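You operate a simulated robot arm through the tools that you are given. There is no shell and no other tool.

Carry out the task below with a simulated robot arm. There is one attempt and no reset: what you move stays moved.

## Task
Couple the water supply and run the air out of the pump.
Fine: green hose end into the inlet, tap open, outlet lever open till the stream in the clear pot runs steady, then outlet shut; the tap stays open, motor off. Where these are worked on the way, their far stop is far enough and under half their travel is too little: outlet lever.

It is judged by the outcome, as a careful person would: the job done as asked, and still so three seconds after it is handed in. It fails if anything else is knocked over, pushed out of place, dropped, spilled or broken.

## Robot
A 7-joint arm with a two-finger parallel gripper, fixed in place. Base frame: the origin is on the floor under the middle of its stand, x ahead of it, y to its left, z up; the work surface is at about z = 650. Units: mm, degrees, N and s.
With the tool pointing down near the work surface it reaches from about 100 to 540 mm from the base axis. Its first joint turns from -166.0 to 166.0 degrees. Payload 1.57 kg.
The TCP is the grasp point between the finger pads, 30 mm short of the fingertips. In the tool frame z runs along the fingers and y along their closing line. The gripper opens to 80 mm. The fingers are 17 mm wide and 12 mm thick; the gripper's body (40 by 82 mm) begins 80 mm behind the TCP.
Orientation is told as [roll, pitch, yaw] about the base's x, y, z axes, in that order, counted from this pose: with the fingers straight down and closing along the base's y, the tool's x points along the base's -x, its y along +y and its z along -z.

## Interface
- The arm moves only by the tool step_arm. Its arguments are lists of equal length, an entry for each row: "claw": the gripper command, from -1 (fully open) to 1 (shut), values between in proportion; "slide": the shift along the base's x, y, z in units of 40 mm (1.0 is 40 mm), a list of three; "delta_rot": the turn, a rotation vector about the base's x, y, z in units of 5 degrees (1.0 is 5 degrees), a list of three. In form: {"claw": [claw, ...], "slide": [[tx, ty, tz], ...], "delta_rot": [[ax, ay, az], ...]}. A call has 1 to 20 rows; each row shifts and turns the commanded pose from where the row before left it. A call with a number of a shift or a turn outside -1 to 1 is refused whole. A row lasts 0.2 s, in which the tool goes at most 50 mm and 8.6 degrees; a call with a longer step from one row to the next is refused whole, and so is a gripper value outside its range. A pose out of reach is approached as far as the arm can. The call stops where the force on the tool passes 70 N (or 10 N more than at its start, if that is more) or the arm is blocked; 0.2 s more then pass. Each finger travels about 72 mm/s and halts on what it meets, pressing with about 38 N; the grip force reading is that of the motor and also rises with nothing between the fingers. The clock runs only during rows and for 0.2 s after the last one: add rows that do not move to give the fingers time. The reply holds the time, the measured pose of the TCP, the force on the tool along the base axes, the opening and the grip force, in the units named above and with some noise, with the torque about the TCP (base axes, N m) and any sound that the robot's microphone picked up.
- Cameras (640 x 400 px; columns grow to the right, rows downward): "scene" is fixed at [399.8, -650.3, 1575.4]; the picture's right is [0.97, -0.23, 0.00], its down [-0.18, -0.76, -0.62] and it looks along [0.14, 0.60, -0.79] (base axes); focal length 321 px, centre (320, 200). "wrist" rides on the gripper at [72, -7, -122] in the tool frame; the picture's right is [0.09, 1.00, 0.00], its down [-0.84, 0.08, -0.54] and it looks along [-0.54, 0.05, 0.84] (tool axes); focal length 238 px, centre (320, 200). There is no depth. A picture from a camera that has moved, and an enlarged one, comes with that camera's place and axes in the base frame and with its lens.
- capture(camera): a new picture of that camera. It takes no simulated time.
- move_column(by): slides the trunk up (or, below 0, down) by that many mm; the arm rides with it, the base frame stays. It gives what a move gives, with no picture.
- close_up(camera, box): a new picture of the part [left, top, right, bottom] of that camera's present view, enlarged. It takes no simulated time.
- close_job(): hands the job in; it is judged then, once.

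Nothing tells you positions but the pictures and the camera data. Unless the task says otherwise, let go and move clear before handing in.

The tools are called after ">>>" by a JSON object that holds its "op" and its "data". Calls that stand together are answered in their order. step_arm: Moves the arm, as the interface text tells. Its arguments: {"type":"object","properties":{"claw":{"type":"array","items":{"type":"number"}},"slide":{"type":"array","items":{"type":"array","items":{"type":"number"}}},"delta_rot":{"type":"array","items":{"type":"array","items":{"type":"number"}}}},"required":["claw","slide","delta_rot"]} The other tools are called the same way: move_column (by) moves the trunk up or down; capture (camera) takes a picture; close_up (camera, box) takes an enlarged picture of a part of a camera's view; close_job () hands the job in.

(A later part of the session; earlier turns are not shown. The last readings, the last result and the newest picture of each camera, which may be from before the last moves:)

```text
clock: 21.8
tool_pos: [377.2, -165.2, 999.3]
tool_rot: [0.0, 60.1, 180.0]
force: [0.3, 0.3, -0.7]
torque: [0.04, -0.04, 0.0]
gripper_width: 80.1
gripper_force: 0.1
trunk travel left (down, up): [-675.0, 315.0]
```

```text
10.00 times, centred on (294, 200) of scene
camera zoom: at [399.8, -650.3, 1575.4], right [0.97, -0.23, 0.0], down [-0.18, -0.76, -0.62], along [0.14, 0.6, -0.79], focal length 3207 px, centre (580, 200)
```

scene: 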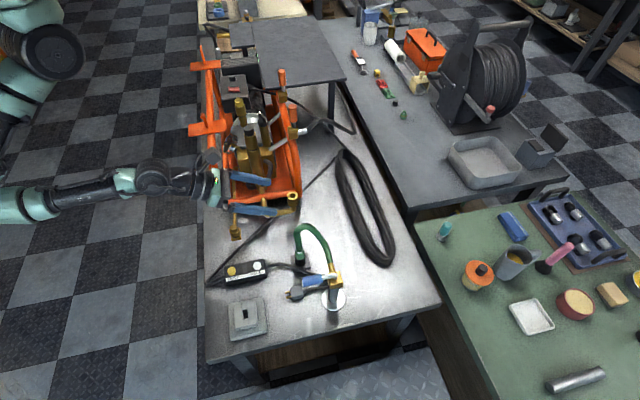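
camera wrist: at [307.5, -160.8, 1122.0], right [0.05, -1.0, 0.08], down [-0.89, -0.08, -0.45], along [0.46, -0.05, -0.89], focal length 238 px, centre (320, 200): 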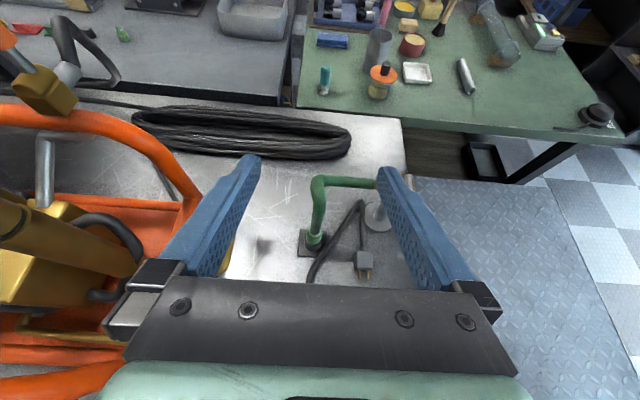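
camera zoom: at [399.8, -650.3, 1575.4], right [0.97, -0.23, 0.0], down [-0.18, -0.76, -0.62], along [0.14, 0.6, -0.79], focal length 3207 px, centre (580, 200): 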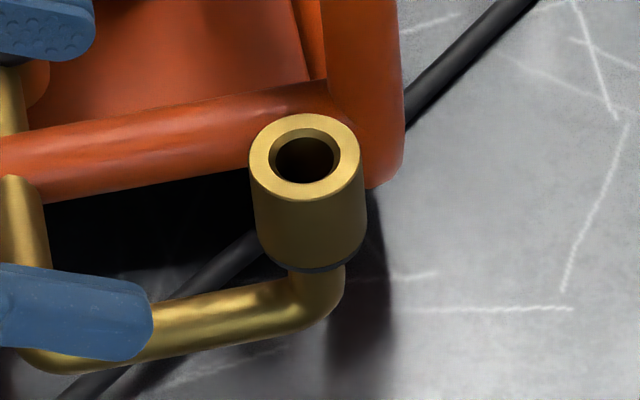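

The hose connector's collar is about 29 mm across, centred near (446.5,-177.3), and spans z≈692–724 with the holder rim below it. The inlet cup sits near (457,-42,824) with a bore of about 17 mm. I'll descend to a pre-grasp pose behind the collar.

>>> {"op": "step_arm", "data": {"claw": [-1, -1, -1, -1, -1, -1, -1, -1, -1, -1], "slide": [[-0.2, -0.1, -0.7], [-0.1, -0.1, -0.7], [-0.1, -0.1, -0.7], [-0.1, 0, -0.7], [0, 0, -0.7], [0, 0, -0.7], [0, 0, -0.7], [0, 0, -0.5], [0, 0, -0.475], [0, 0, 0]], "delta_rot": [[0, 0, 0], [0, 0, 0], [0, 0, 0], [0, 0, 0], [0, 0, 0], [0, 0, 0], [0, 0, 0], [0, 0, 0], [0, 0, 0], [0, 0, 0]]}}

>>> {"op": "capture", "data": {"camera": "scene"}}

>>> {"op": "capture", "data": {"camera": "wrist"}}

```text
clock: 24.0
tool_pos: [356.0, -178.2, 765.5]
tool_rot: [0.0, 60.1, -180.1]
force: [0.3, -1.0, 0.1]
torque: [0.01, 0.03, -0.05]
gripper_width: 80.1
gripper_force: 0.1
trunk travel left (down, up): [-675.0, 315.0]
```

```text
taken
```

scene: 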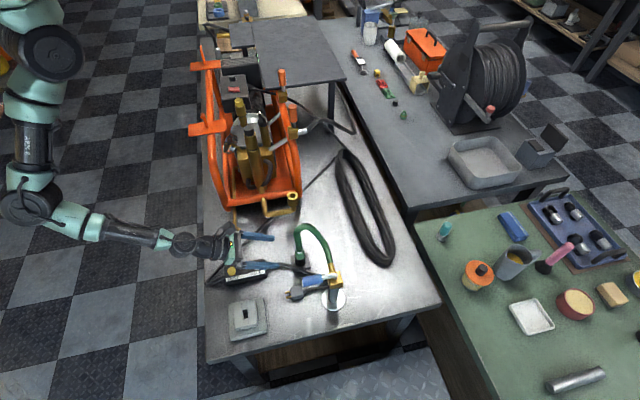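

```text
taken
camera wrist: at [287.6, -172.2, 888.8], right [0.05, -1.0, 0.08], down [-0.89, -0.08, -0.45], along [0.46, -0.05, -0.89], focal length 238 px, centre (320, 200)
```

wrist: 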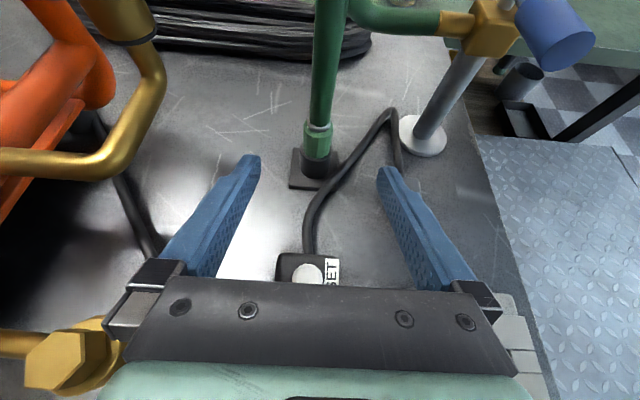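

>>> {"op": "close_up", "data": {"camera": "wrist", "box": [270, 90, 370, 200]}}

```text
3.64 times, centred on (320, 145) of wrist
camera zoom: at [287.6, -172.2, 888.8], right [0.05, -1.0, 0.08], down [-0.89, -0.08, -0.45], along [0.46, -0.05, -0.89], focal length 867 px, centre (320, 400)
```

zoom: 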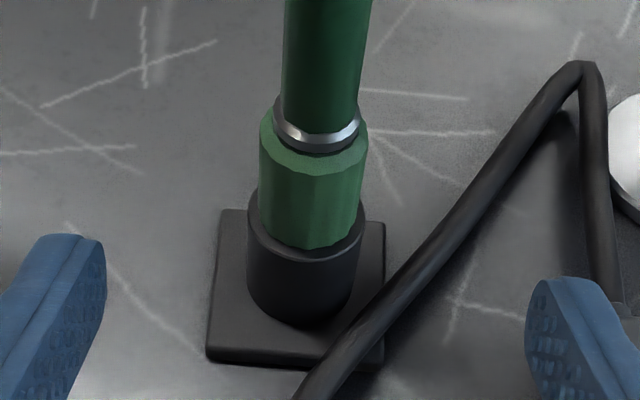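

>>> {"op": "step_arm", "data": {"claw": [-1, -1, -1, -1, -1, -1], "slide": [[0.4, 0.005, -0.232], [0.4, 0.005, -0.232], [0.4, 0.005, -0.232], [0.4, 0.005, -0.232], [0.4, 0, -0.232], [0, 0, 0]], "delta_rot": [[0, 0, 0], [0, 0, 0], [0, 0, 0], [0, 0, 0], [0, 0, 0], [0, 0, 0]]}}

>>> {"op": "close_up", "data": {"camera": "scene", "box": [210, 180, 360, 300]}}

>>> {"op": "capture", "data": {"camera": "wrist"}}

```text
clock: 25.4
tool_pos: [438.7, -175.6, 719.4]
tool_rot: [0.0, 59.9, -180.0]
force: [-0.9, 0.2, -0.5]
torque: [0.02, -0.02, 0.0]
gripper_width: 79.7
gripper_force: 0.0
trunk travel left (down, up): [-675.0, 315.0]
```

```text
3.33 times, centred on (285, 240) of scene
camera zoom: at [399.8, -650.3, 1575.4], right [0.97, -0.23, 0.0], down [-0.18, -0.76, -0.62], along [0.14, 0.6, -0.79], focal length 1069 px, centre (437, 67)
```

zoom: 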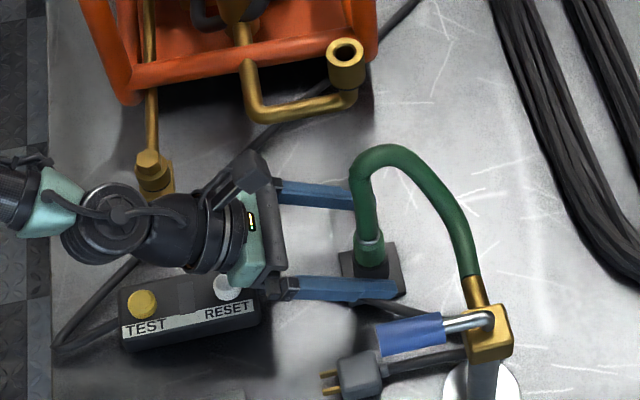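

```text
taken
camera wrist: at [368.3, -170.6, 841.5], right [0.05, -1.0, 0.08], down [-0.89, -0.08, -0.45], along [0.46, -0.05, -0.89], focal length 238 px, centre (320, 200)
```

wrist: 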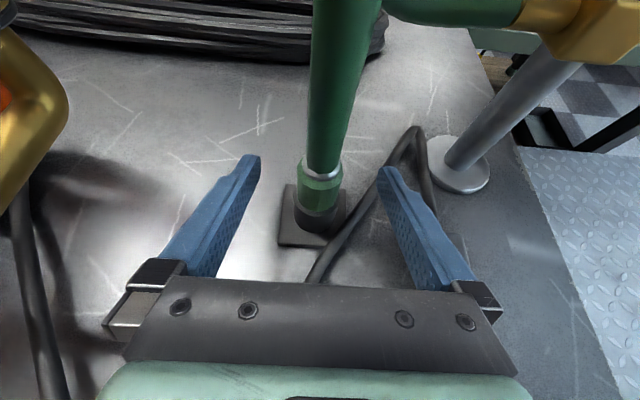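

>>> {"op": "step_arm", "data": {"claw": [-1, -0.5, 0, 0.3, 0.6, 0.6, 0.6], "slide": [[0, -0.04, 0], [0, 0, 0], [0, 0, 0], [0, 0, 0], [0, 0, 0], [0, 0, 0], [0, 0, 0]], "delta_rot": [[0, 0, 0], [0, 0, 0], [0, 0, 0], [0, 0, 0], [0, 0, 0], [0, 0, 0], [0, 0, 0]]}}

>>> {"op": "capture", "data": {"camera": "wrist"}}

>>> {"op": "close_up", "data": {"camera": "scene", "box": [260, 200, 350, 290]}}

```text
clock: 27.0
tool_pos: [438.9, -175.9, 718.3]
tool_rot: [-0.2, 60.1, -179.9]
force: [-3.9, 12.5, -0.8]
torque: [0.23, 0.09, 0.13]
gripper_width: 27.4
gripper_force: 37.6
trunk travel left (down, up): [-675.0, 315.0]
```

```text
taken
camera wrist: at [368.6, -170.6, 840.9], right [0.05, -1.0, 0.08], down [-0.89, -0.08, -0.45], along [0.46, -0.05, -0.89], focal length 238 px, centre (320, 200)
```

wrist: 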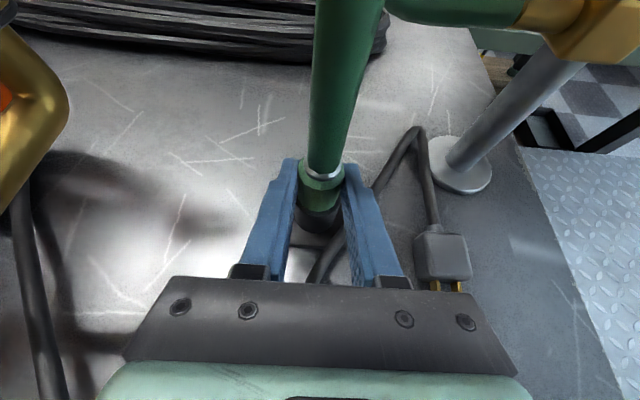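

```text
4.44 times, centred on (305, 245) of scene
camera zoom: at [399.8, -650.3, 1575.4], right [0.97, -0.23, 0.0], down [-0.18, -0.76, -0.62], along [0.14, 0.6, -0.79], focal length 1425 px, centre (387, 0)
```

zoom: 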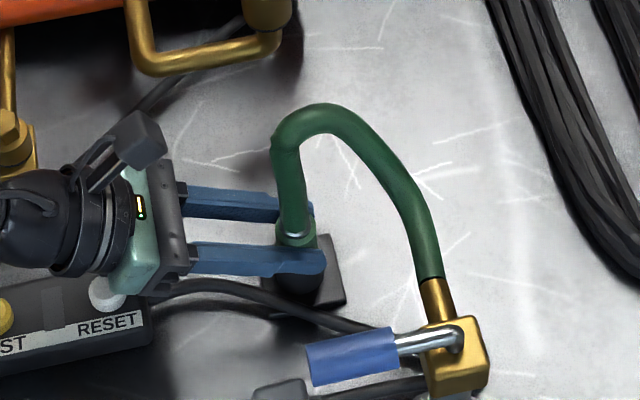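

>>> {"op": "step_arm", "data": {"claw": [0.6, 0.6], "slide": [[0, 0.04, 0], [0, 0, 0]], "delta_rot": [[0, 0, 0], [0, 0, 0]]}}

```text
clock: 27.6
tool_pos: [438.6, -175.0, 718.3]
tool_rot: [-0.1, 60.1, -179.9]
force: [-1.9, 10.9, -0.9]
torque: [0.15, 0.03, 0.02]
gripper_width: 27.2
gripper_force: 38.0
trunk travel left (down, up): [-675.0, 315.0]
```

>>> {"op": "step_arm", "data": {"claw": [0.6, 0.6], "slide": [[0, 0.08, 0], [0, 0, 0]], "delta_rot": [[0, 0, 0], [0, 0, 0]]}}

```text
clock: 28.2
tool_pos: [438.9, -175.0, 717.5]
tool_rot: [0.2, 60.0, 179.9]
force: [-0.2, 2.5, -0.4]
torque: [0.03, -0.09, 0.06]
gripper_width: 26.9
gripper_force: 37.9
trunk travel left (down, up): [-675.0, 315.0]
```

>>> {"op": "step_arm", "data": {"claw": [0.6, 0.6, 0.6, 0.6, 0.6, 0.6], "slide": [[0, 0.01, 0.25], [0, 0, 0.25], [0, 0, 0.25], [0, 0, 0.25], [0, 0, 0.25], [0, 0, 0]], "delta_rot": [[0, 0, 0], [0, 0, 0], [0, 0, 0], [0, 0, 0], [0, 0, 0], [0, 0, 0]]}}

>>> {"op": "capture", "data": {"camera": "wrist"}}

>>> {"op": "close_up", "data": {"camera": "scene", "box": [260, 170, 350, 290]}}

```text
clock: 29.6
tool_pos: [438.2, -172.3, 767.9]
tool_rot: [-0.1, 60.0, 180.0]
force: [0.3, -0.3, -0.4]
torque: [-0.01, 0.03, -0.01]
gripper_width: 26.8
gripper_force: 38.2
trunk travel left (down, up): [-675.0, 315.0]
```

```text
taken
camera wrist: at [368.3, -168.4, 890.2], right [0.05, -1.0, 0.08], down [-0.89, -0.08, -0.45], along [0.46, -0.05, -0.89], focal length 238 px, centre (320, 200)
```

wrist: 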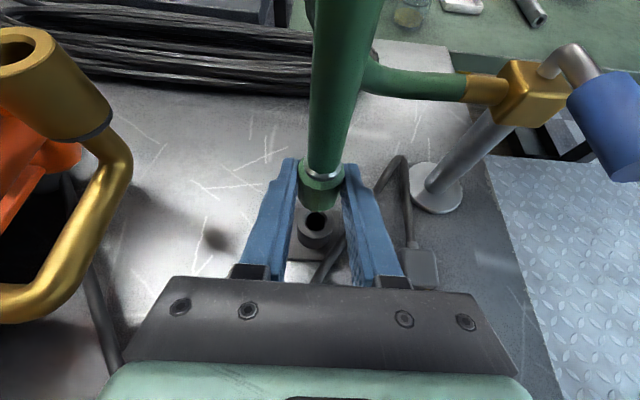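

```text
3.33 times, centred on (305, 230) of scene
camera zoom: at [399.8, -650.3, 1575.4], right [0.97, -0.23, 0.0], down [-0.18, -0.76, -0.62], along [0.14, 0.6, -0.79], focal length 1069 px, centre (370, 100)
```

zoom: 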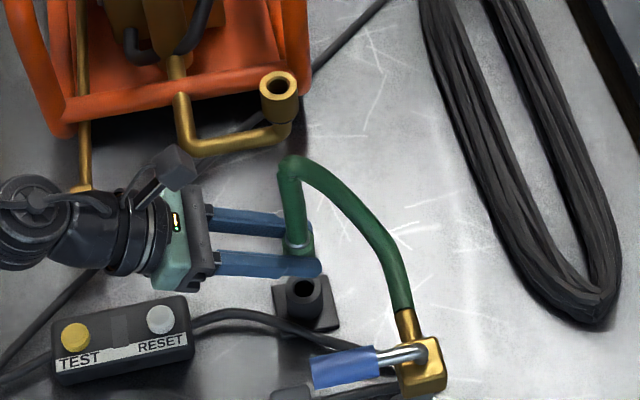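

>>> {"op": "close_up", "data": {"camera": "wrist", "box": [270, 140, 370, 260]}}

>>> {"op": "close_up", "data": {"camera": "scene", "box": [280, 225, 325, 275]}}

>>> {"op": "close_up", "data": {"camera": "wrist", "box": [0, 20, 140, 180]}}

```text
3.33 times, centred on (320, 200) of wrist
camera zoom: at [368.3, -168.4, 890.2], right [0.05, -1.0, 0.08], down [-0.89, -0.08, -0.45], along [0.46, -0.05, -0.89], focal length 794 px, centre (320, 200)
```

zoom: 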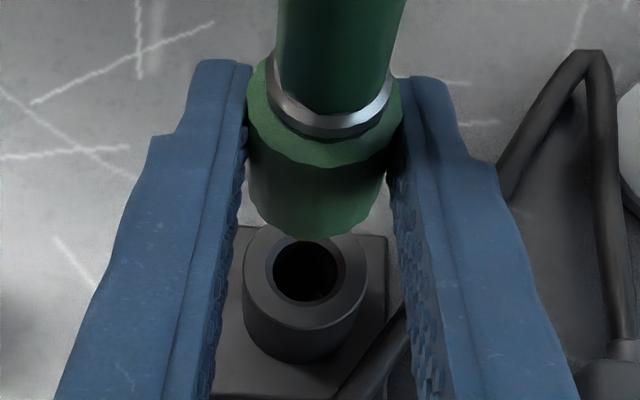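

```text
8.00 times, centred on (302, 250) of scene
camera zoom: at [399.8, -650.3, 1575.4], right [0.97, -0.23, 0.0], down [-0.18, -0.76, -0.62], along [0.14, 0.6, -0.79], focal length 2565 px, centre (460, -200)
```

zoom: 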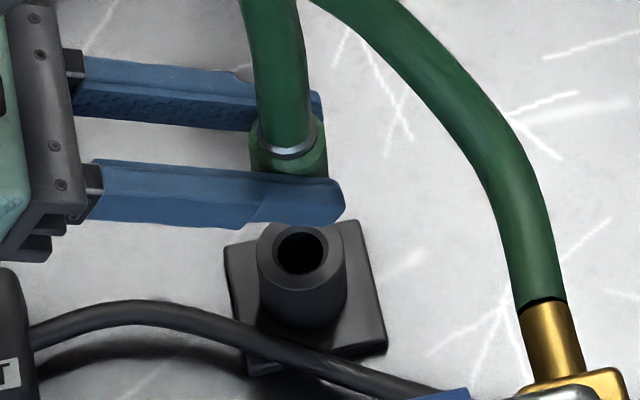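

```text
2.50 times, centred on (70, 100) of wrist
camera zoom: at [368.3, -168.4, 890.2], right [0.05, -1.0, 0.08], down [-0.89, -0.08, -0.45], along [0.46, -0.05, -0.89], focal length 596 px, centre (945, 450)
```

zoom: 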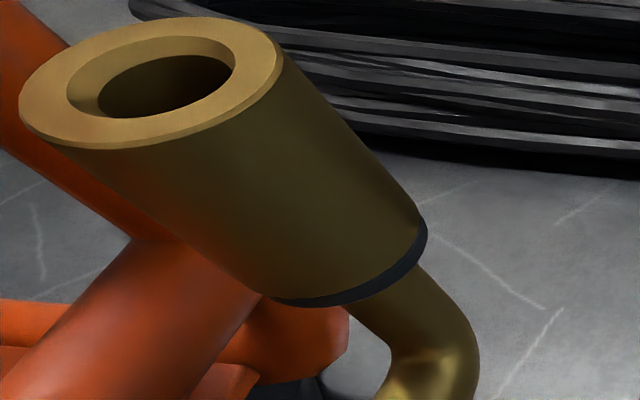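

The connector is out of its holder and held firmly, and the holder stayed in place. I'll lift it, yaw about 20° so the wrist keeps clear of the pump frame, and carry it to just above the inlet while watching the force.

>>> {"op": "step_arm", "data": {"claw": [0.6, 0.6, 0.6, 0.6, 0.6, 0.6, 0.6], "slide": [[0, 0, 0.5], [0, 0, 0.5], [0, 0, 0.5], [0, 0.1, 0.5], [0, 0.3, 0.6], [0, 0.3, 0.57], [0, 0, 0]], "delta_rot": [[0, 0, 0], [0, 0, 0], [0, 0, 1], [0, 0, 1], [0, 0, 1], [0, 0, 1], [0, 0, 0]]}}

>>> {"op": "capture", "data": {"camera": "wrist"}}

>>> {"op": "capture", "data": {"camera": "scene"}}

```text
clock: 31.2
tool_pos: [436.4, -142.9, 895.3]
tool_rot: [0.0, 60.1, -159.9]
force: [0.3, 0.0, -0.3]
torque: [0.01, 0.02, 0.0]
gripper_width: 27.0
gripper_force: 38.0
trunk travel left (down, up): [-675.0, 315.0]
```

```text
taken
camera wrist: at [368.9, -163.1, 1018.1], right [0.39, -0.92, 0.08], down [-0.81, -0.38, -0.45], along [0.45, 0.11, -0.89], focal length 238 px, centre (320, 200)
```

wrist: 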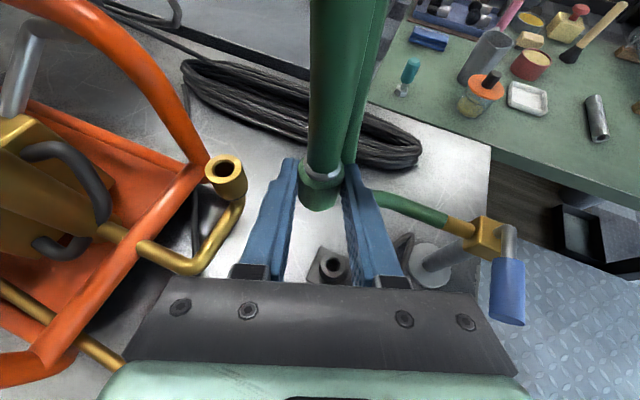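

```text
taken
```

scene: 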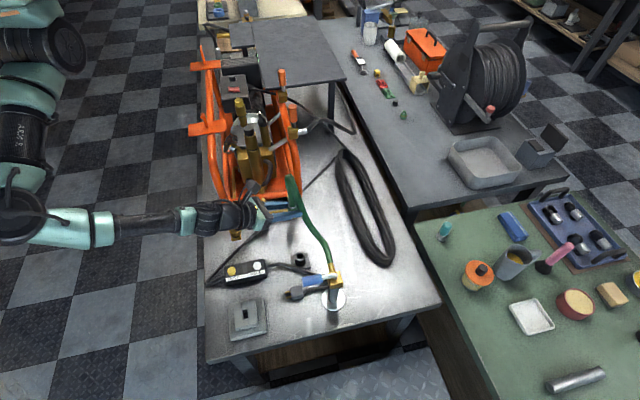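

>>> {"op": "close_up", "data": {"camera": "wrist", "box": [180, 130, 350, 230]}}

>>> {"op": "close_up", "data": {"camera": "wrist", "box": [280, 230, 380, 290]}}

```text
3.76 times, centred on (265, 180) of wrist
camera zoom: at [368.9, -163.1, 1018.1], right [0.39, -0.92, 0.08], down [-0.81, -0.38, -0.45], along [0.45, 0.11, -0.89], focal length 897 px, centre (527, 275)
```

zoom: 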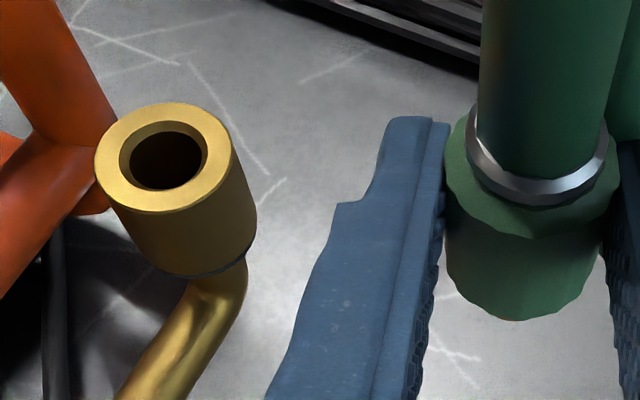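

```text
6.40 times, centred on (330, 260) of wrist
camera zoom: at [368.9, -163.1, 1018.1], right [0.39, -0.92, 0.08], down [-0.81, -0.38, -0.45], along [0.45, 0.11, -0.89], focal length 1525 px, centre (256, -184)
```

zoom: 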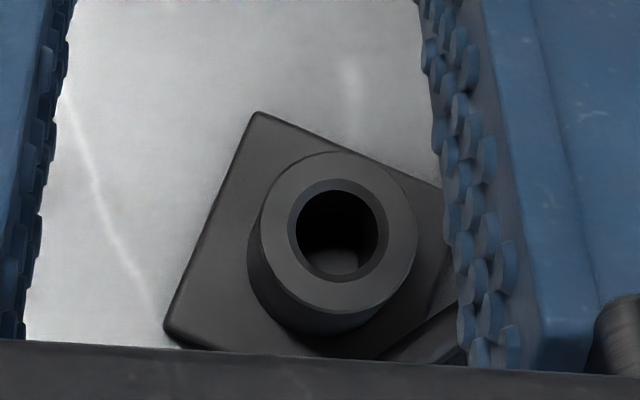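

>>> {"op": "step_arm", "data": {"claw": [0.6, 0.6, 0.6, 0.6, 0.6, 0.6, 0.6], "slide": [[0.06, 0, 0.3], [0.06, 0.4, 0], [0.06, 0.5, 0], [0.06, 0.6, 0], [0.06, 0.6, 0], [0.02, 0.36, 0], [0, 0, 0]], "delta_rot": [[0, 0, 0], [0, 0, 0], [0, 0, 0], [0, 0, 0], [0, 0, 0], [0, 0, 0], [0, 0, 0]]}}

>>> {"op": "capture", "data": {"camera": "wrist"}}

>>> {"op": "close_up", "data": {"camera": "wrist", "box": [260, 150, 380, 270]}}

>>> {"op": "close_up", "data": {"camera": "scene", "box": [220, 150, 340, 260]}}

```text
clock: 32.8
tool_pos: [449.1, -45.9, 905.7]
tool_rot: [-0.1, 59.9, -160.0]
force: [1.0, 1.0, -0.9]
torque: [0.02, 0.01, 0.0]
gripper_width: 26.9
gripper_force: 37.3
trunk travel left (down, up): [-675.0, 315.0]
```

```text
taken
camera wrist: at [381.5, -65.4, 1028.4], right [0.38, -0.92, 0.08], down [-0.81, -0.38, -0.45], along [0.45, 0.11, -0.89], focal length 238 px, centre (320, 200)
```

wrist: 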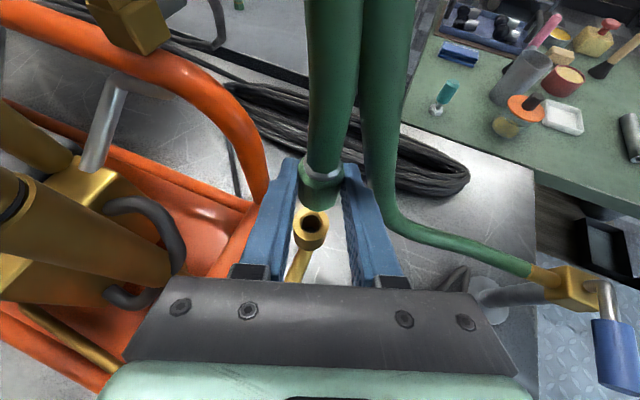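

```text
3.33 times, centred on (320, 210) of wrist
camera zoom: at [381.5, -65.4, 1028.4], right [0.38, -0.92, 0.08], down [-0.81, -0.38, -0.45], along [0.45, 0.11, -0.89], focal length 794 px, centre (320, 167)
```

zoom: 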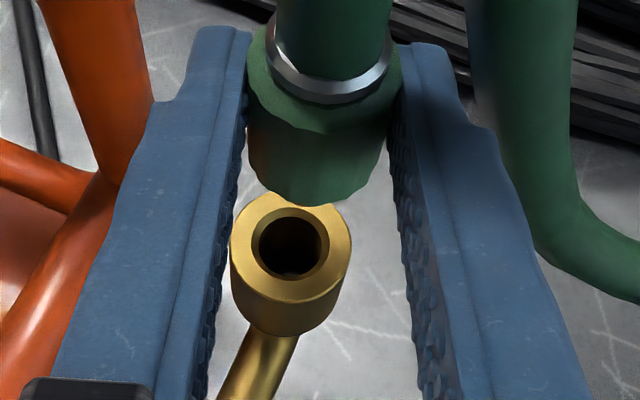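

```text
3.64 times, centred on (280, 205) of scene
camera zoom: at [399.8, -650.3, 1575.4], right [0.97, -0.23, 0.0], down [-0.18, -0.76, -0.62], along [0.14, 0.6, -0.79], focal length 1166 px, centre (466, 182)
```

zoom: 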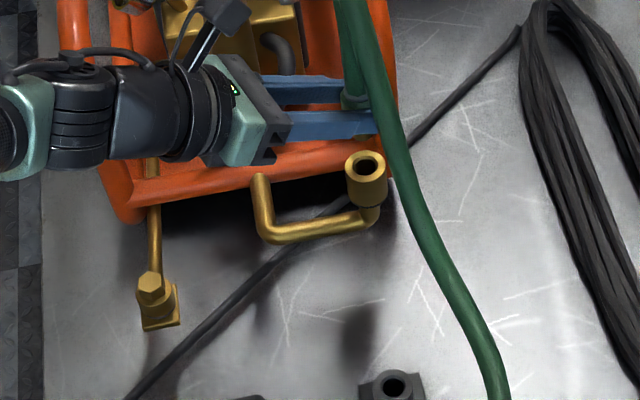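

>>> {"op": "close_up", "data": {"camera": "scene", "box": [272, 160, 312, 220]}}

```text
6.67 times, centred on (292, 190) of scene
camera zoom: at [399.8, -650.3, 1575.4], right [0.97, -0.23, 0.0], down [-0.18, -0.76, -0.62], along [0.14, 0.6, -0.79], focal length 2138 px, centre (507, 267)
```

zoom: 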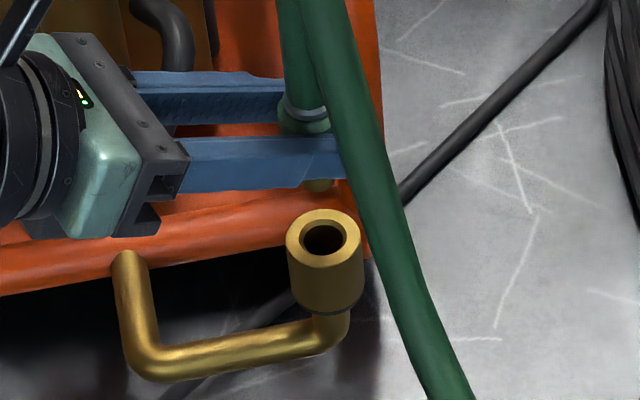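

>>> {"op": "step_arm", "data": {"claw": [0.6, 0.6, 0.6, 0.6], "slide": [[-0.012, 0.03, -0.3], [0, 0, -0.3], [0, 0, -0.15], [0, 0, 0]], "delta_rot": [[0, 0, 0], [0, 0, 0], [0, 0, 0], [0, 0, 0]]}}

>>> {"op": "close_up", "data": {"camera": "wrist", "box": [260, 140, 380, 260]}}

>>> {"op": "close_up", "data": {"camera": "scene", "box": [272, 160, 312, 220]}}

```text
clock: 33.8
tool_pos: [450.5, -45.9, 876.1]
tool_rot: [0.0, 60.0, -160.0]
force: [-0.2, 0.3, -0.4]
torque: [0.01, 0.02, 0.0]
gripper_width: 26.7
gripper_force: 37.7
trunk travel left (down, up): [-675.0, 315.0]
```

```text
3.33 times, centred on (320, 200) of wrist
camera zoom: at [382.1, -65.1, 998.4], right [0.38, -0.92, 0.08], down [-0.81, -0.38, -0.45], along [0.45, 0.11, -0.89], focal length 794 px, centre (320, 200)
```

zoom: 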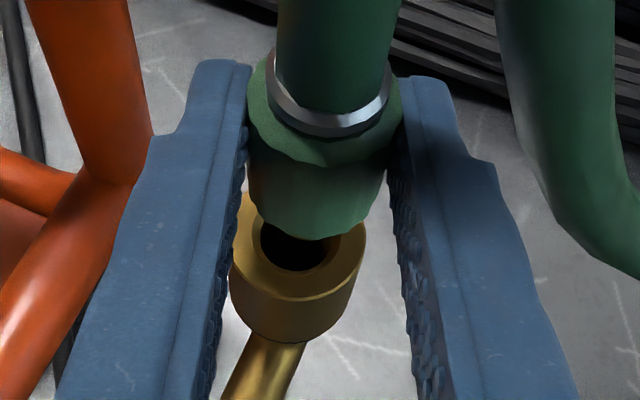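

```text
6.67 times, centred on (292, 190) of scene
camera zoom: at [399.8, -650.3, 1575.4], right [0.97, -0.23, 0.0], down [-0.18, -0.76, -0.62], along [0.14, 0.6, -0.79], focal length 2138 px, centre (507, 267)
```

zoom: 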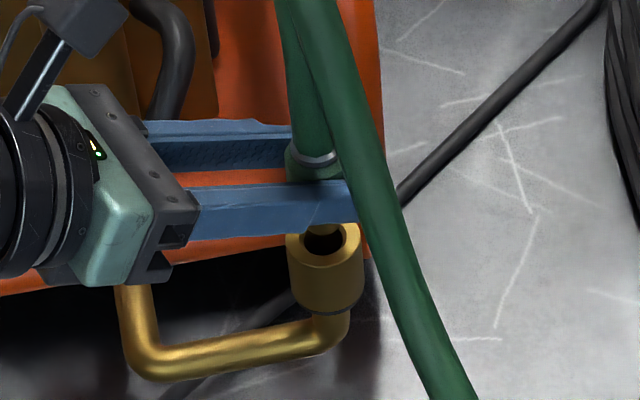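

>>> {"op": "step_arm", "data": {"claw": [0.6, 0.6, 0.6, 0.6], "slide": [[-0.012, 0.02, -0.1], [0, 0, -0.125], [0, 0, -0.125], [0, 0, 0]], "delta_rot": [[0, 0, 0], [0, 0, 0], [0, 0, 0], [0, 0, 0]]}}

>>> {"op": "close_up", "data": {"camera": "wrist", "box": [260, 140, 380, 260]}}

>>> {"op": "close_up", "data": {"camera": "scene", "box": [272, 160, 312, 220]}}

```text
clock: 34.8
tool_pos: [448.3, -45.2, 862.1]
tool_rot: [-0.1, 60.0, -159.9]
force: [-0.1, 0.3, -0.5]
torque: [0.0, -0.02, 0.0]
gripper_width: 27.1
gripper_force: 37.8
trunk travel left (down, up): [-675.0, 315.0]
```

```text
3.33 times, centred on (320, 200) of wrist
camera zoom: at [381.8, -64.2, 984.8], right [0.38, -0.92, 0.08], down [-0.81, -0.38, -0.45], along [0.45, 0.11, -0.89], focal length 794 px, centre (320, 200)
```

zoom: 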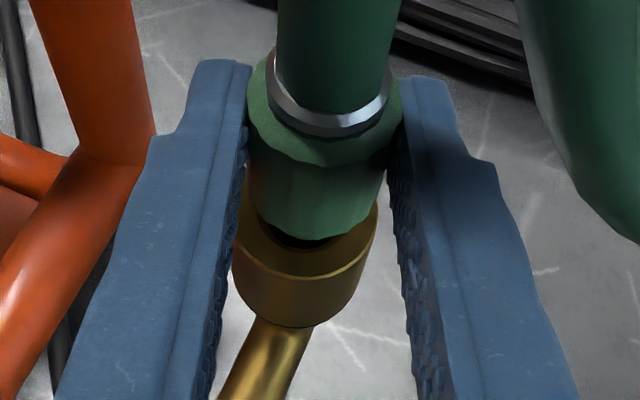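

```text
6.67 times, centred on (292, 190) of scene
camera zoom: at [399.8, -650.3, 1575.4], right [0.97, -0.23, 0.0], down [-0.18, -0.76, -0.62], along [0.14, 0.6, -0.79], focal length 2138 px, centre (507, 267)
```

zoom: 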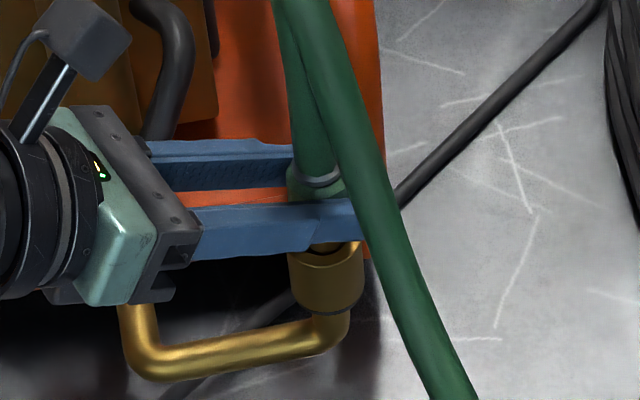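

>>> {"op": "step_arm", "data": {"claw": [0.6, 0.6, 0.6, 0.6], "slide": [[0, 0, -0.1], [0, 0, -0.1], [0, 0, -0.1], [0, 0, 0]], "delta_rot": [[0, 0, 0], [0, 0, 0], [0, 0, 0], [0, 0, 0]]}}

>>> {"op": "close_up", "data": {"camera": "wrist", "box": [260, 140, 380, 260]}}

>>> {"op": "close_up", "data": {"camera": "scene", "box": [272, 160, 312, 220]}}

```text
clock: 35.8
tool_pos: [449.5, -43.5, 850.1]
tool_rot: [-0.1, 59.9, -160.0]
force: [-5.0, -0.1, 1.2]
torque: [0.01, 0.03, -0.01]
gripper_width: 26.7
gripper_force: 36.9
trunk travel left (down, up): [-675.0, 315.0]
```

```text
3.33 times, centred on (320, 200) of wrist
camera zoom: at [381.3, -63.4, 972.7], right [0.38, -0.92, 0.08], down [-0.81, -0.38, -0.45], along [0.45, 0.11, -0.89], focal length 794 px, centre (320, 200)
```

zoom: 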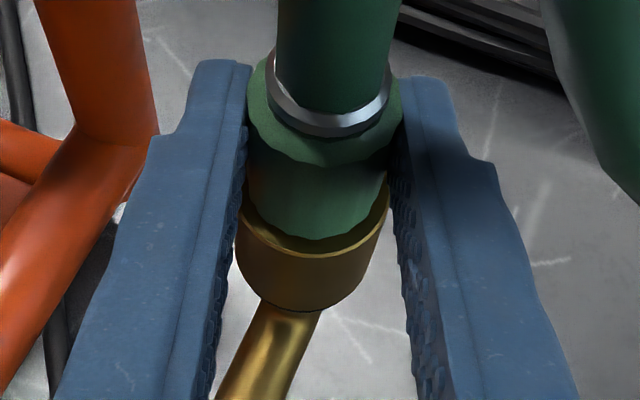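

```text
6.67 times, centred on (292, 190) of scene
camera zoom: at [399.8, -650.3, 1575.4], right [0.97, -0.23, 0.0], down [-0.18, -0.76, -0.62], along [0.14, 0.6, -0.79], focal length 2138 px, centre (507, 267)
```

zoom: 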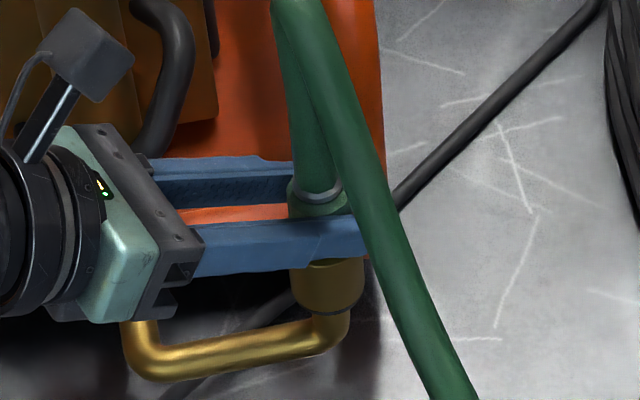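

>>> {"op": "step_arm", "data": {"claw": [0.6, 0.6, 0.6, 0.6], "slide": [[-0.03, 0, 0], [0, 0, -0.08], [0, 0, -0.08], [0, 0, 0]], "delta_rot": [[0, 0, 0], [0, 0, 0], [0, 0, 0], [0, 0, 0]]}}

>>> {"op": "close_up", "data": {"camera": "wrist", "box": [260, 140, 380, 260]}}

```text
clock: 36.8
tool_pos: [448.7, -44.0, 848.4]
tool_rot: [0.4, 60.6, -159.7]
force: [-6.6, -2.1, 34.6]
torque: [0.12, -0.04, 0.06]
gripper_width: 27.2
gripper_force: 37.8
trunk travel left (down, up): [-675.0, 315.0]
```

```text
3.33 times, centred on (320, 200) of wrist
camera zoom: at [379.7, -63.2, 970.6], right [0.38, -0.92, 0.08], down [-0.8, -0.38, -0.46], along [0.46, 0.11, -0.88], focal length 794 px, centre (320, 200)
```

zoom: 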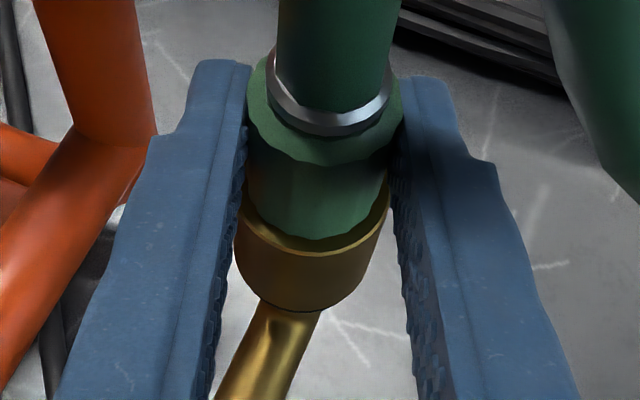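

>>> {"op": "step_arm", "data": {"claw": [0.6, 0.6, 0.6], "slide": [[-0.02, 0, -0.04], [0, 0, -0.03], [0, 0, 0]], "delta_rot": [[0, 0, 0], [0, 0, 0], [0, 0, 0]]}}

>>> {"op": "close_up", "data": {"camera": "wrist", "box": [290, 170, 350, 240]}}

```text
clock: 37.6
tool_pos: [448.7, -43.2, 846.9]
tool_rot: [0.3, 60.7, -160.0]
force: [-2.3, -0.5, 36.4]
torque: [0.17, -0.32, 0.05]
gripper_width: 27.1
gripper_force: 37.7
trunk travel left (down, up): [-675.0, 315.0]
```

```text
5.71 times, centred on (320, 205) of wrist
camera zoom: at [379.8, -63.2, 968.1], right [0.38, -0.92, 0.08], down [-0.8, -0.37, -0.46], along [0.46, 0.11, -0.88], focal length 1362 px, centre (320, 171)
```

zoom: 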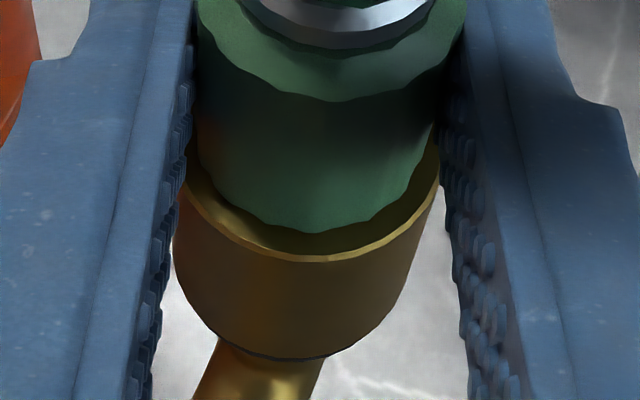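

The collar looks flush on the inlet rim, with about 36 N of downward reaction. I'll take the load off and check that it's seated before letting go.

>>> {"op": "step_arm", "data": {"claw": [0.6, 0.6, 0.6], "slide": [[0, 0, 0.07], [0, 0, 0.06], [0, 0, 0]], "delta_rot": [[0, 0, 0], [0, 0, 0], [0, 0, 0]]}}

>>> {"op": "close_up", "data": {"camera": "wrist", "box": [290, 170, 350, 240]}}

>>> {"op": "close_up", "data": {"camera": "scene", "box": [272, 160, 312, 220]}}

```text
clock: 38.4
tool_pos: [450.4, -43.0, 846.8]
tool_rot: [0.1, 60.1, -160.0]
force: [14.1, 7.4, 4.7]
torque: [0.26, -0.72, 0.04]
gripper_width: 27.0
gripper_force: 38.0
trunk travel left (down, up): [-675.0, 315.0]
```

```text
5.71 times, centred on (320, 205) of wrist
camera zoom: at [381.4, -63.1, 969.0], right [0.38, -0.92, 0.08], down [-0.81, -0.38, -0.46], along [0.45, 0.11, -0.89], focal length 1362 px, centre (320, 171)
```

zoom: 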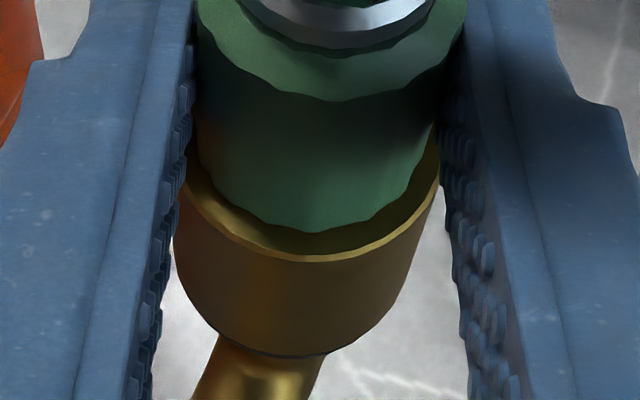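

```text
6.67 times, centred on (292, 190) of scene
camera zoom: at [399.8, -650.3, 1575.4], right [0.97, -0.23, 0.0], down [-0.18, -0.76, -0.62], along [0.14, 0.6, -0.79], focal length 2138 px, centre (507, 267)
```

zoom: 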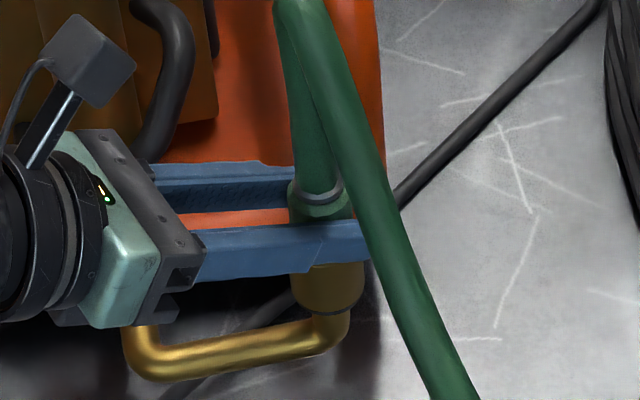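

>>> {"op": "step_arm", "data": {"claw": [0.6, 0.6, 0.6], "slide": [[0.04, 0.01, 0], [0, 0, 0.01], [0, 0, 0]], "delta_rot": [[0, 0, 0], [0, 0, 0], [0, 0, 0]]}}

```text
clock: 39.2
tool_pos: [449.8, -43.5, 845.6]
tool_rot: [0.0, 59.9, -160.1]
force: [9.4, 4.1, 1.9]
torque: [0.22, -0.54, 0.03]
gripper_width: 27.0
gripper_force: 37.9
trunk travel left (down, up): [-675.0, 315.0]
```

>>> {"op": "step_arm", "data": {"claw": [0.35, 0.25, 0.15, 0.1, 0.1], "slide": [[0, 0, 0], [0, 0, 0], [0, 0, 0], [0, 0, 0], [0, 0, 0]], "delta_rot": [[0, 0, 0], [0, 0, 0], [0, 0, 0], [0, 0, 0], [0, 0, 0]]}}

>>> {"op": "close_up", "data": {"camera": "wrist", "box": [260, 140, 380, 260]}}

>>> {"op": "close_up", "data": {"camera": "scene", "box": [260, 130, 360, 300]}}

```text
clock: 40.4
tool_pos: [448.9, -43.4, 847.3]
tool_rot: [0.0, 60.0, -160.0]
force: [0.0, 0.6, -0.1]
torque: [-0.03, -0.05, 0.01]
gripper_width: 36.0
gripper_force: 0.1
trunk travel left (down, up): [-675.0, 315.0]
```

```text
3.33 times, centred on (320, 200) of wrist
camera zoom: at [381.3, -63.1, 969.7], right [0.38, -0.92, 0.08], down [-0.81, -0.38, -0.45], along [0.45, 0.11, -0.89], focal length 794 px, centre (320, 200)
```

zoom: 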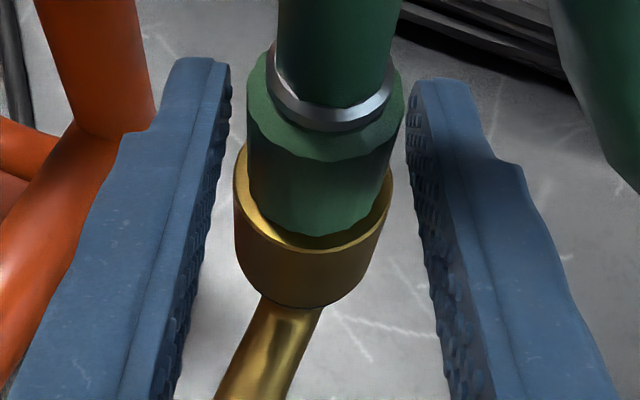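

```text
2.35 times, centred on (310, 215) of scene
camera zoom: at [399.8, -650.3, 1575.4], right [0.97, -0.23, 0.0], down [-0.18, -0.76, -0.62], along [0.14, 0.6, -0.79], focal length 754 px, centre (344, 165)
```

zoom: 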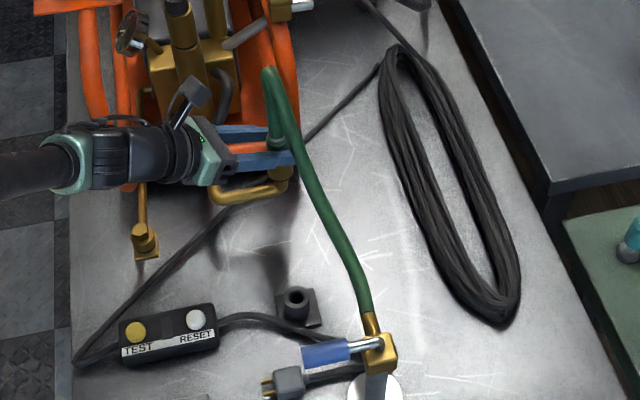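

>>> {"op": "step_arm", "data": {"claw": [0, 0, 0, 0, 0, 0], "slide": [[0, 0, 0], [-0.407, -0.148, 0.25], [-0.407, -0.148, 0.25], [-0.407, -0.148, 0.25], [-0.407, -0.148, 0.25], [0, 0, 0]], "delta_rot": [[0, 0, 0], [0, 0, 0], [0, 0, 0], [0, 0, 0], [0, 0, 0], [0, 0, 0]]}}

>>> {"op": "capture", "data": {"camera": "wrist"}}

>>> {"op": "close_up", "data": {"camera": "wrist", "box": [270, 40, 390, 160]}}

>>> {"op": "close_up", "data": {"camera": "scene", "box": [272, 160, 312, 220]}}

```text
clock: 41.8
tool_pos: [384.4, -69.3, 886.5]
tool_rot: [0.0, 60.0, -159.9]
force: [-0.4, 0.4, 0.0]
torque: [-0.04, -0.02, 0.01]
gripper_width: 40.1
gripper_force: 0.0
trunk travel left (down, up): [-675.0, 315.0]
```

```text
taken
camera wrist: at [316.6, -86.9, 1009.8], right [0.38, -0.92, 0.08], down [-0.81, -0.38, -0.45], along [0.45, 0.11, -0.89], focal length 238 px, centre (320, 200)
```

wrist: 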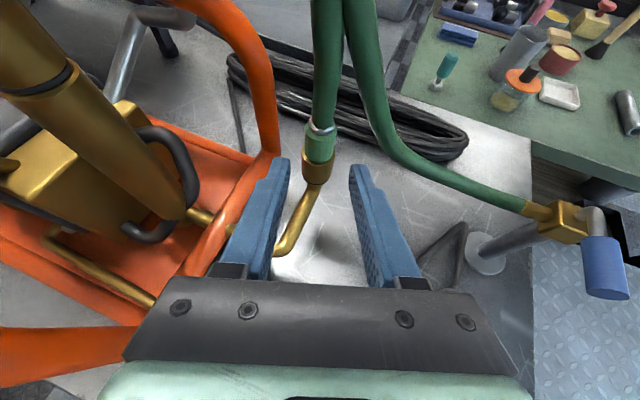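

```text
3.33 times, centred on (330, 100) of wrist
camera zoom: at [316.6, -86.9, 1009.8], right [0.38, -0.92, 0.08], down [-0.81, -0.38, -0.45], along [0.45, 0.11, -0.89], focal length 794 px, centre (287, 533)
```

zoom: 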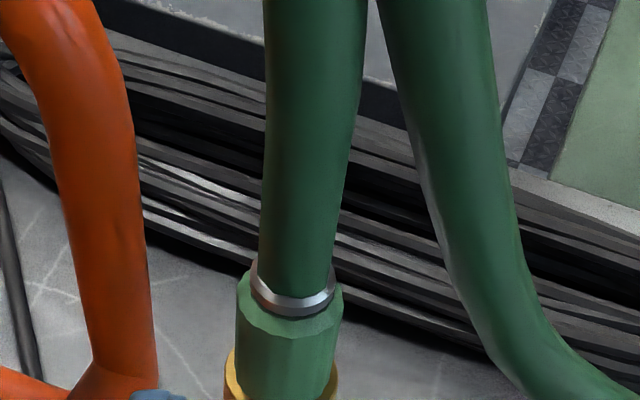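

```text
6.67 times, centred on (292, 190) of scene
camera zoom: at [399.8, -650.3, 1575.4], right [0.97, -0.23, 0.0], down [-0.18, -0.76, -0.62], along [0.14, 0.6, -0.79], focal length 2138 px, centre (507, 267)
```

zoom: 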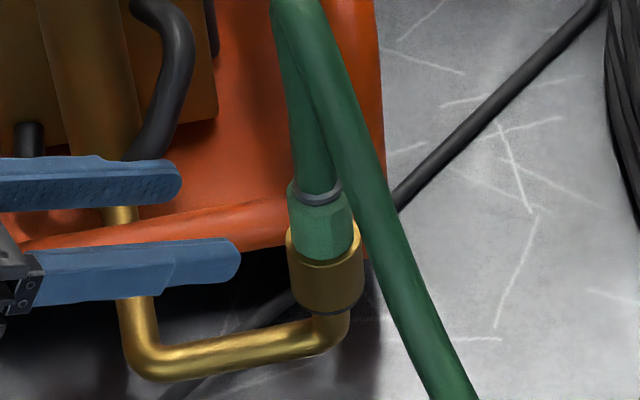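

>>> {"op": "close_up", "data": {"camera": "scene", "box": [282, 180, 306, 212]}}

>>> {"op": "close_up", "data": {"camera": "wrist", "box": [290, 110, 350, 190]}}

```text
12.50 times, centred on (294, 196) of scene
camera zoom: at [399.8, -650.3, 1575.4], right [0.97, -0.23, 0.0], down [-0.18, -0.76, -0.62], along [0.14, 0.6, -0.79], focal length 4008 px, centre (645, 250)
```

zoom: 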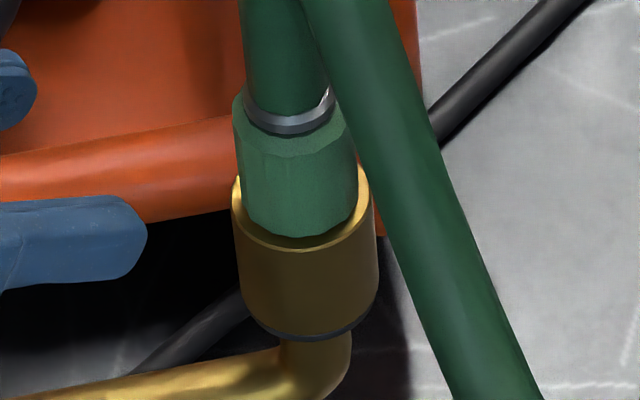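

```text
5.00 times, centred on (320, 150) of wrist
camera zoom: at [316.6, -86.9, 1009.8], right [0.38, -0.92, 0.08], down [-0.81, -0.38, -0.45], along [0.45, 0.11, -0.89], focal length 1192 px, centre (320, 450)
```

zoom: 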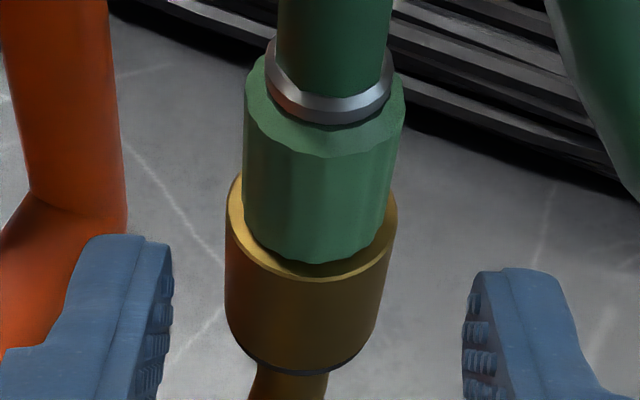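

The connector sits flush and upright in the inlet and stays there on its own. Next is the tap, so I'll take a close look at its lever.

>>> {"op": "close_up", "data": {"camera": "wrist", "box": [500, 170, 640, 310]}}

>>> {"op": "close_up", "data": {"camera": "scene", "box": [296, 250, 356, 320]}}

```text
2.86 times, centred on (570, 240) of wrist
camera zoom: at [316.6, -86.9, 1009.8], right [0.38, -0.92, 0.08], down [-0.81, -0.38, -0.45], along [0.45, 0.11, -0.89], focal length 681 px, centre (-394, 86)
```

zoom: 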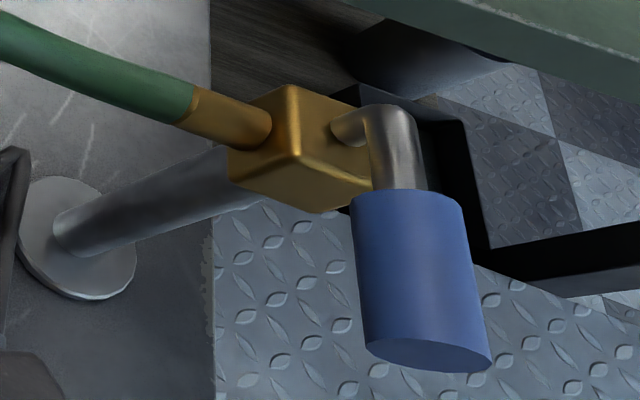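

```text
5.71 times, centred on (326, 285) of scene
camera zoom: at [399.8, -650.3, 1575.4], right [0.97, -0.23, 0.0], down [-0.18, -0.76, -0.62], along [0.14, 0.6, -0.79], focal length 1832 px, centre (286, -286)
```

zoom: 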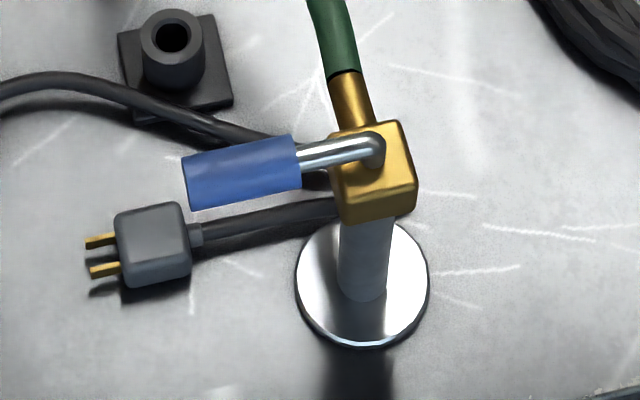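

The tap lever pivots about a vertical axis near (520,-317,816) and points along -x, across the flow, so it should be shut. I'll close the fingers and come in beside the handle to feel which way it turns.

>>> {"op": "step_arm", "data": {"claw": [0.2, 0.4, 0.6, 0.8, 1, 1, 1, 1, 1, 1, 1, 1], "slide": [[0, -0.41, -0.1], [0, -0.41, -0.1], [0, -0.41, -0.1], [0.05, -0.41, -0.1], [0.1, -0.41, -0.15], [0.15, -0.41, -0.15], [0.2, -0.41, -0.15], [0.2, -0.41, -0.15], [0.2, -0.41, -0.15], [0.2, -0.41, -0.15], [0.13, -0.35, -0.15], [0, 0, 0]], "delta_rot": [[0, 0, -1], [0, 0, -1], [0, 0, -1], [0, 0, -1], [0, 0, -1], [0, 0, -1], [0, 0, -1], [0, 0, -1], [0, 0, -1], [0, 0, -1], [0, 0, -1], [0, 0, 0]]}}

>>> {"op": "capture", "data": {"camera": "wrist"}}

>>> {"op": "close_up", "data": {"camera": "scene", "box": [230, 180, 370, 310]}}

```text
clock: 44.4
tool_pos: [432.2, -245.6, 828.3]
tool_rot: [-0.1, 60.1, 144.9]
force: [-0.5, -0.2, 0.1]
torque: [0.01, -0.01, 0.03]
gripper_width: 0.0
gripper_force: 21.1
trunk travel left (down, up): [-675.0, 315.0]
```

```text
taken
camera wrist: at [379.5, -201.8, 951.7], right [-0.53, -0.84, 0.08], down [-0.77, 0.45, -0.45], along [0.35, -0.3, -0.89], focal length 238 px, centre (320, 200)
```

wrist: 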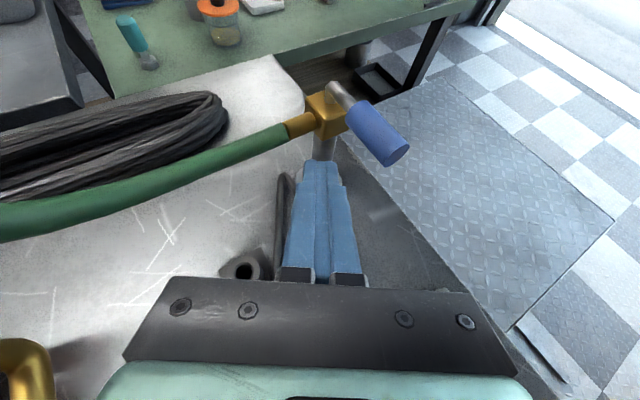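

```text
3.08 times, centred on (300, 245) of scene
camera zoom: at [399.8, -650.3, 1575.4], right [0.97, -0.23, 0.0], down [-0.18, -0.76, -0.62], along [0.14, 0.6, -0.79], focal length 987 px, centre (382, 62)
```

zoom: 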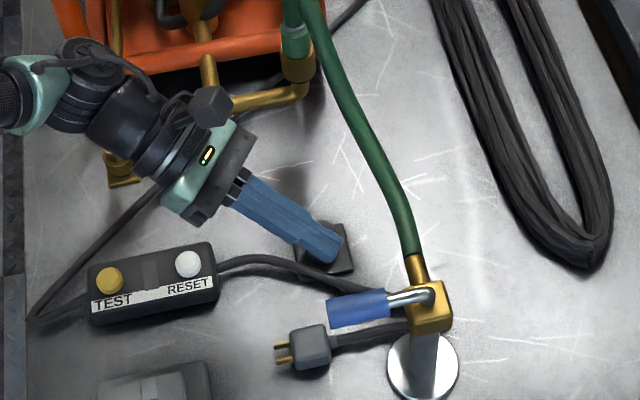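

>>> {"op": "step_arm", "data": {"claw": [1, 1, 1, 1], "slide": [[0, -0.5, 0], [0, -0.3, 0], [0, -0.1, 0], [0, 0, 0]], "delta_rot": [[0, 0, 0], [0, 0, 0], [0, 0, 0], [0, 0, 0]]}}

>>> {"op": "capture", "data": {"camera": "wrist"}}

```text
clock: 45.4
tool_pos: [433.5, -279.9, 827.7]
tool_rot: [-0.3, 60.0, 145.0]
force: [-2.9, 10.4, 3.3]
torque: [-0.03, -0.06, 0.12]
gripper_width: 0.4
gripper_force: 21.1
trunk travel left (down, up): [-675.0, 315.0]
```

```text
taken
camera wrist: at [379.7, -235.7, 951.3], right [-0.53, -0.84, 0.08], down [-0.77, 0.44, -0.45], along [0.35, -0.3, -0.89], focal length 238 px, centre (320, 200)
```

wrist: 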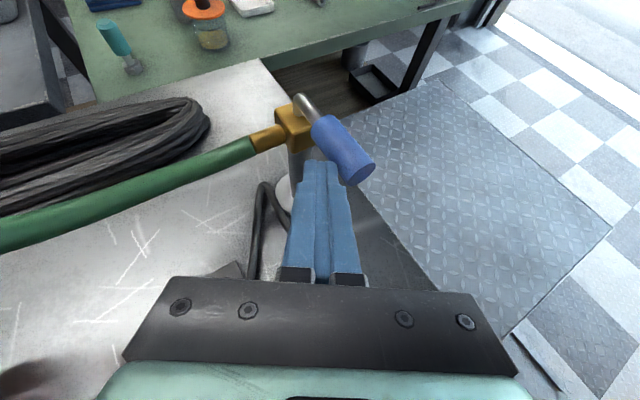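

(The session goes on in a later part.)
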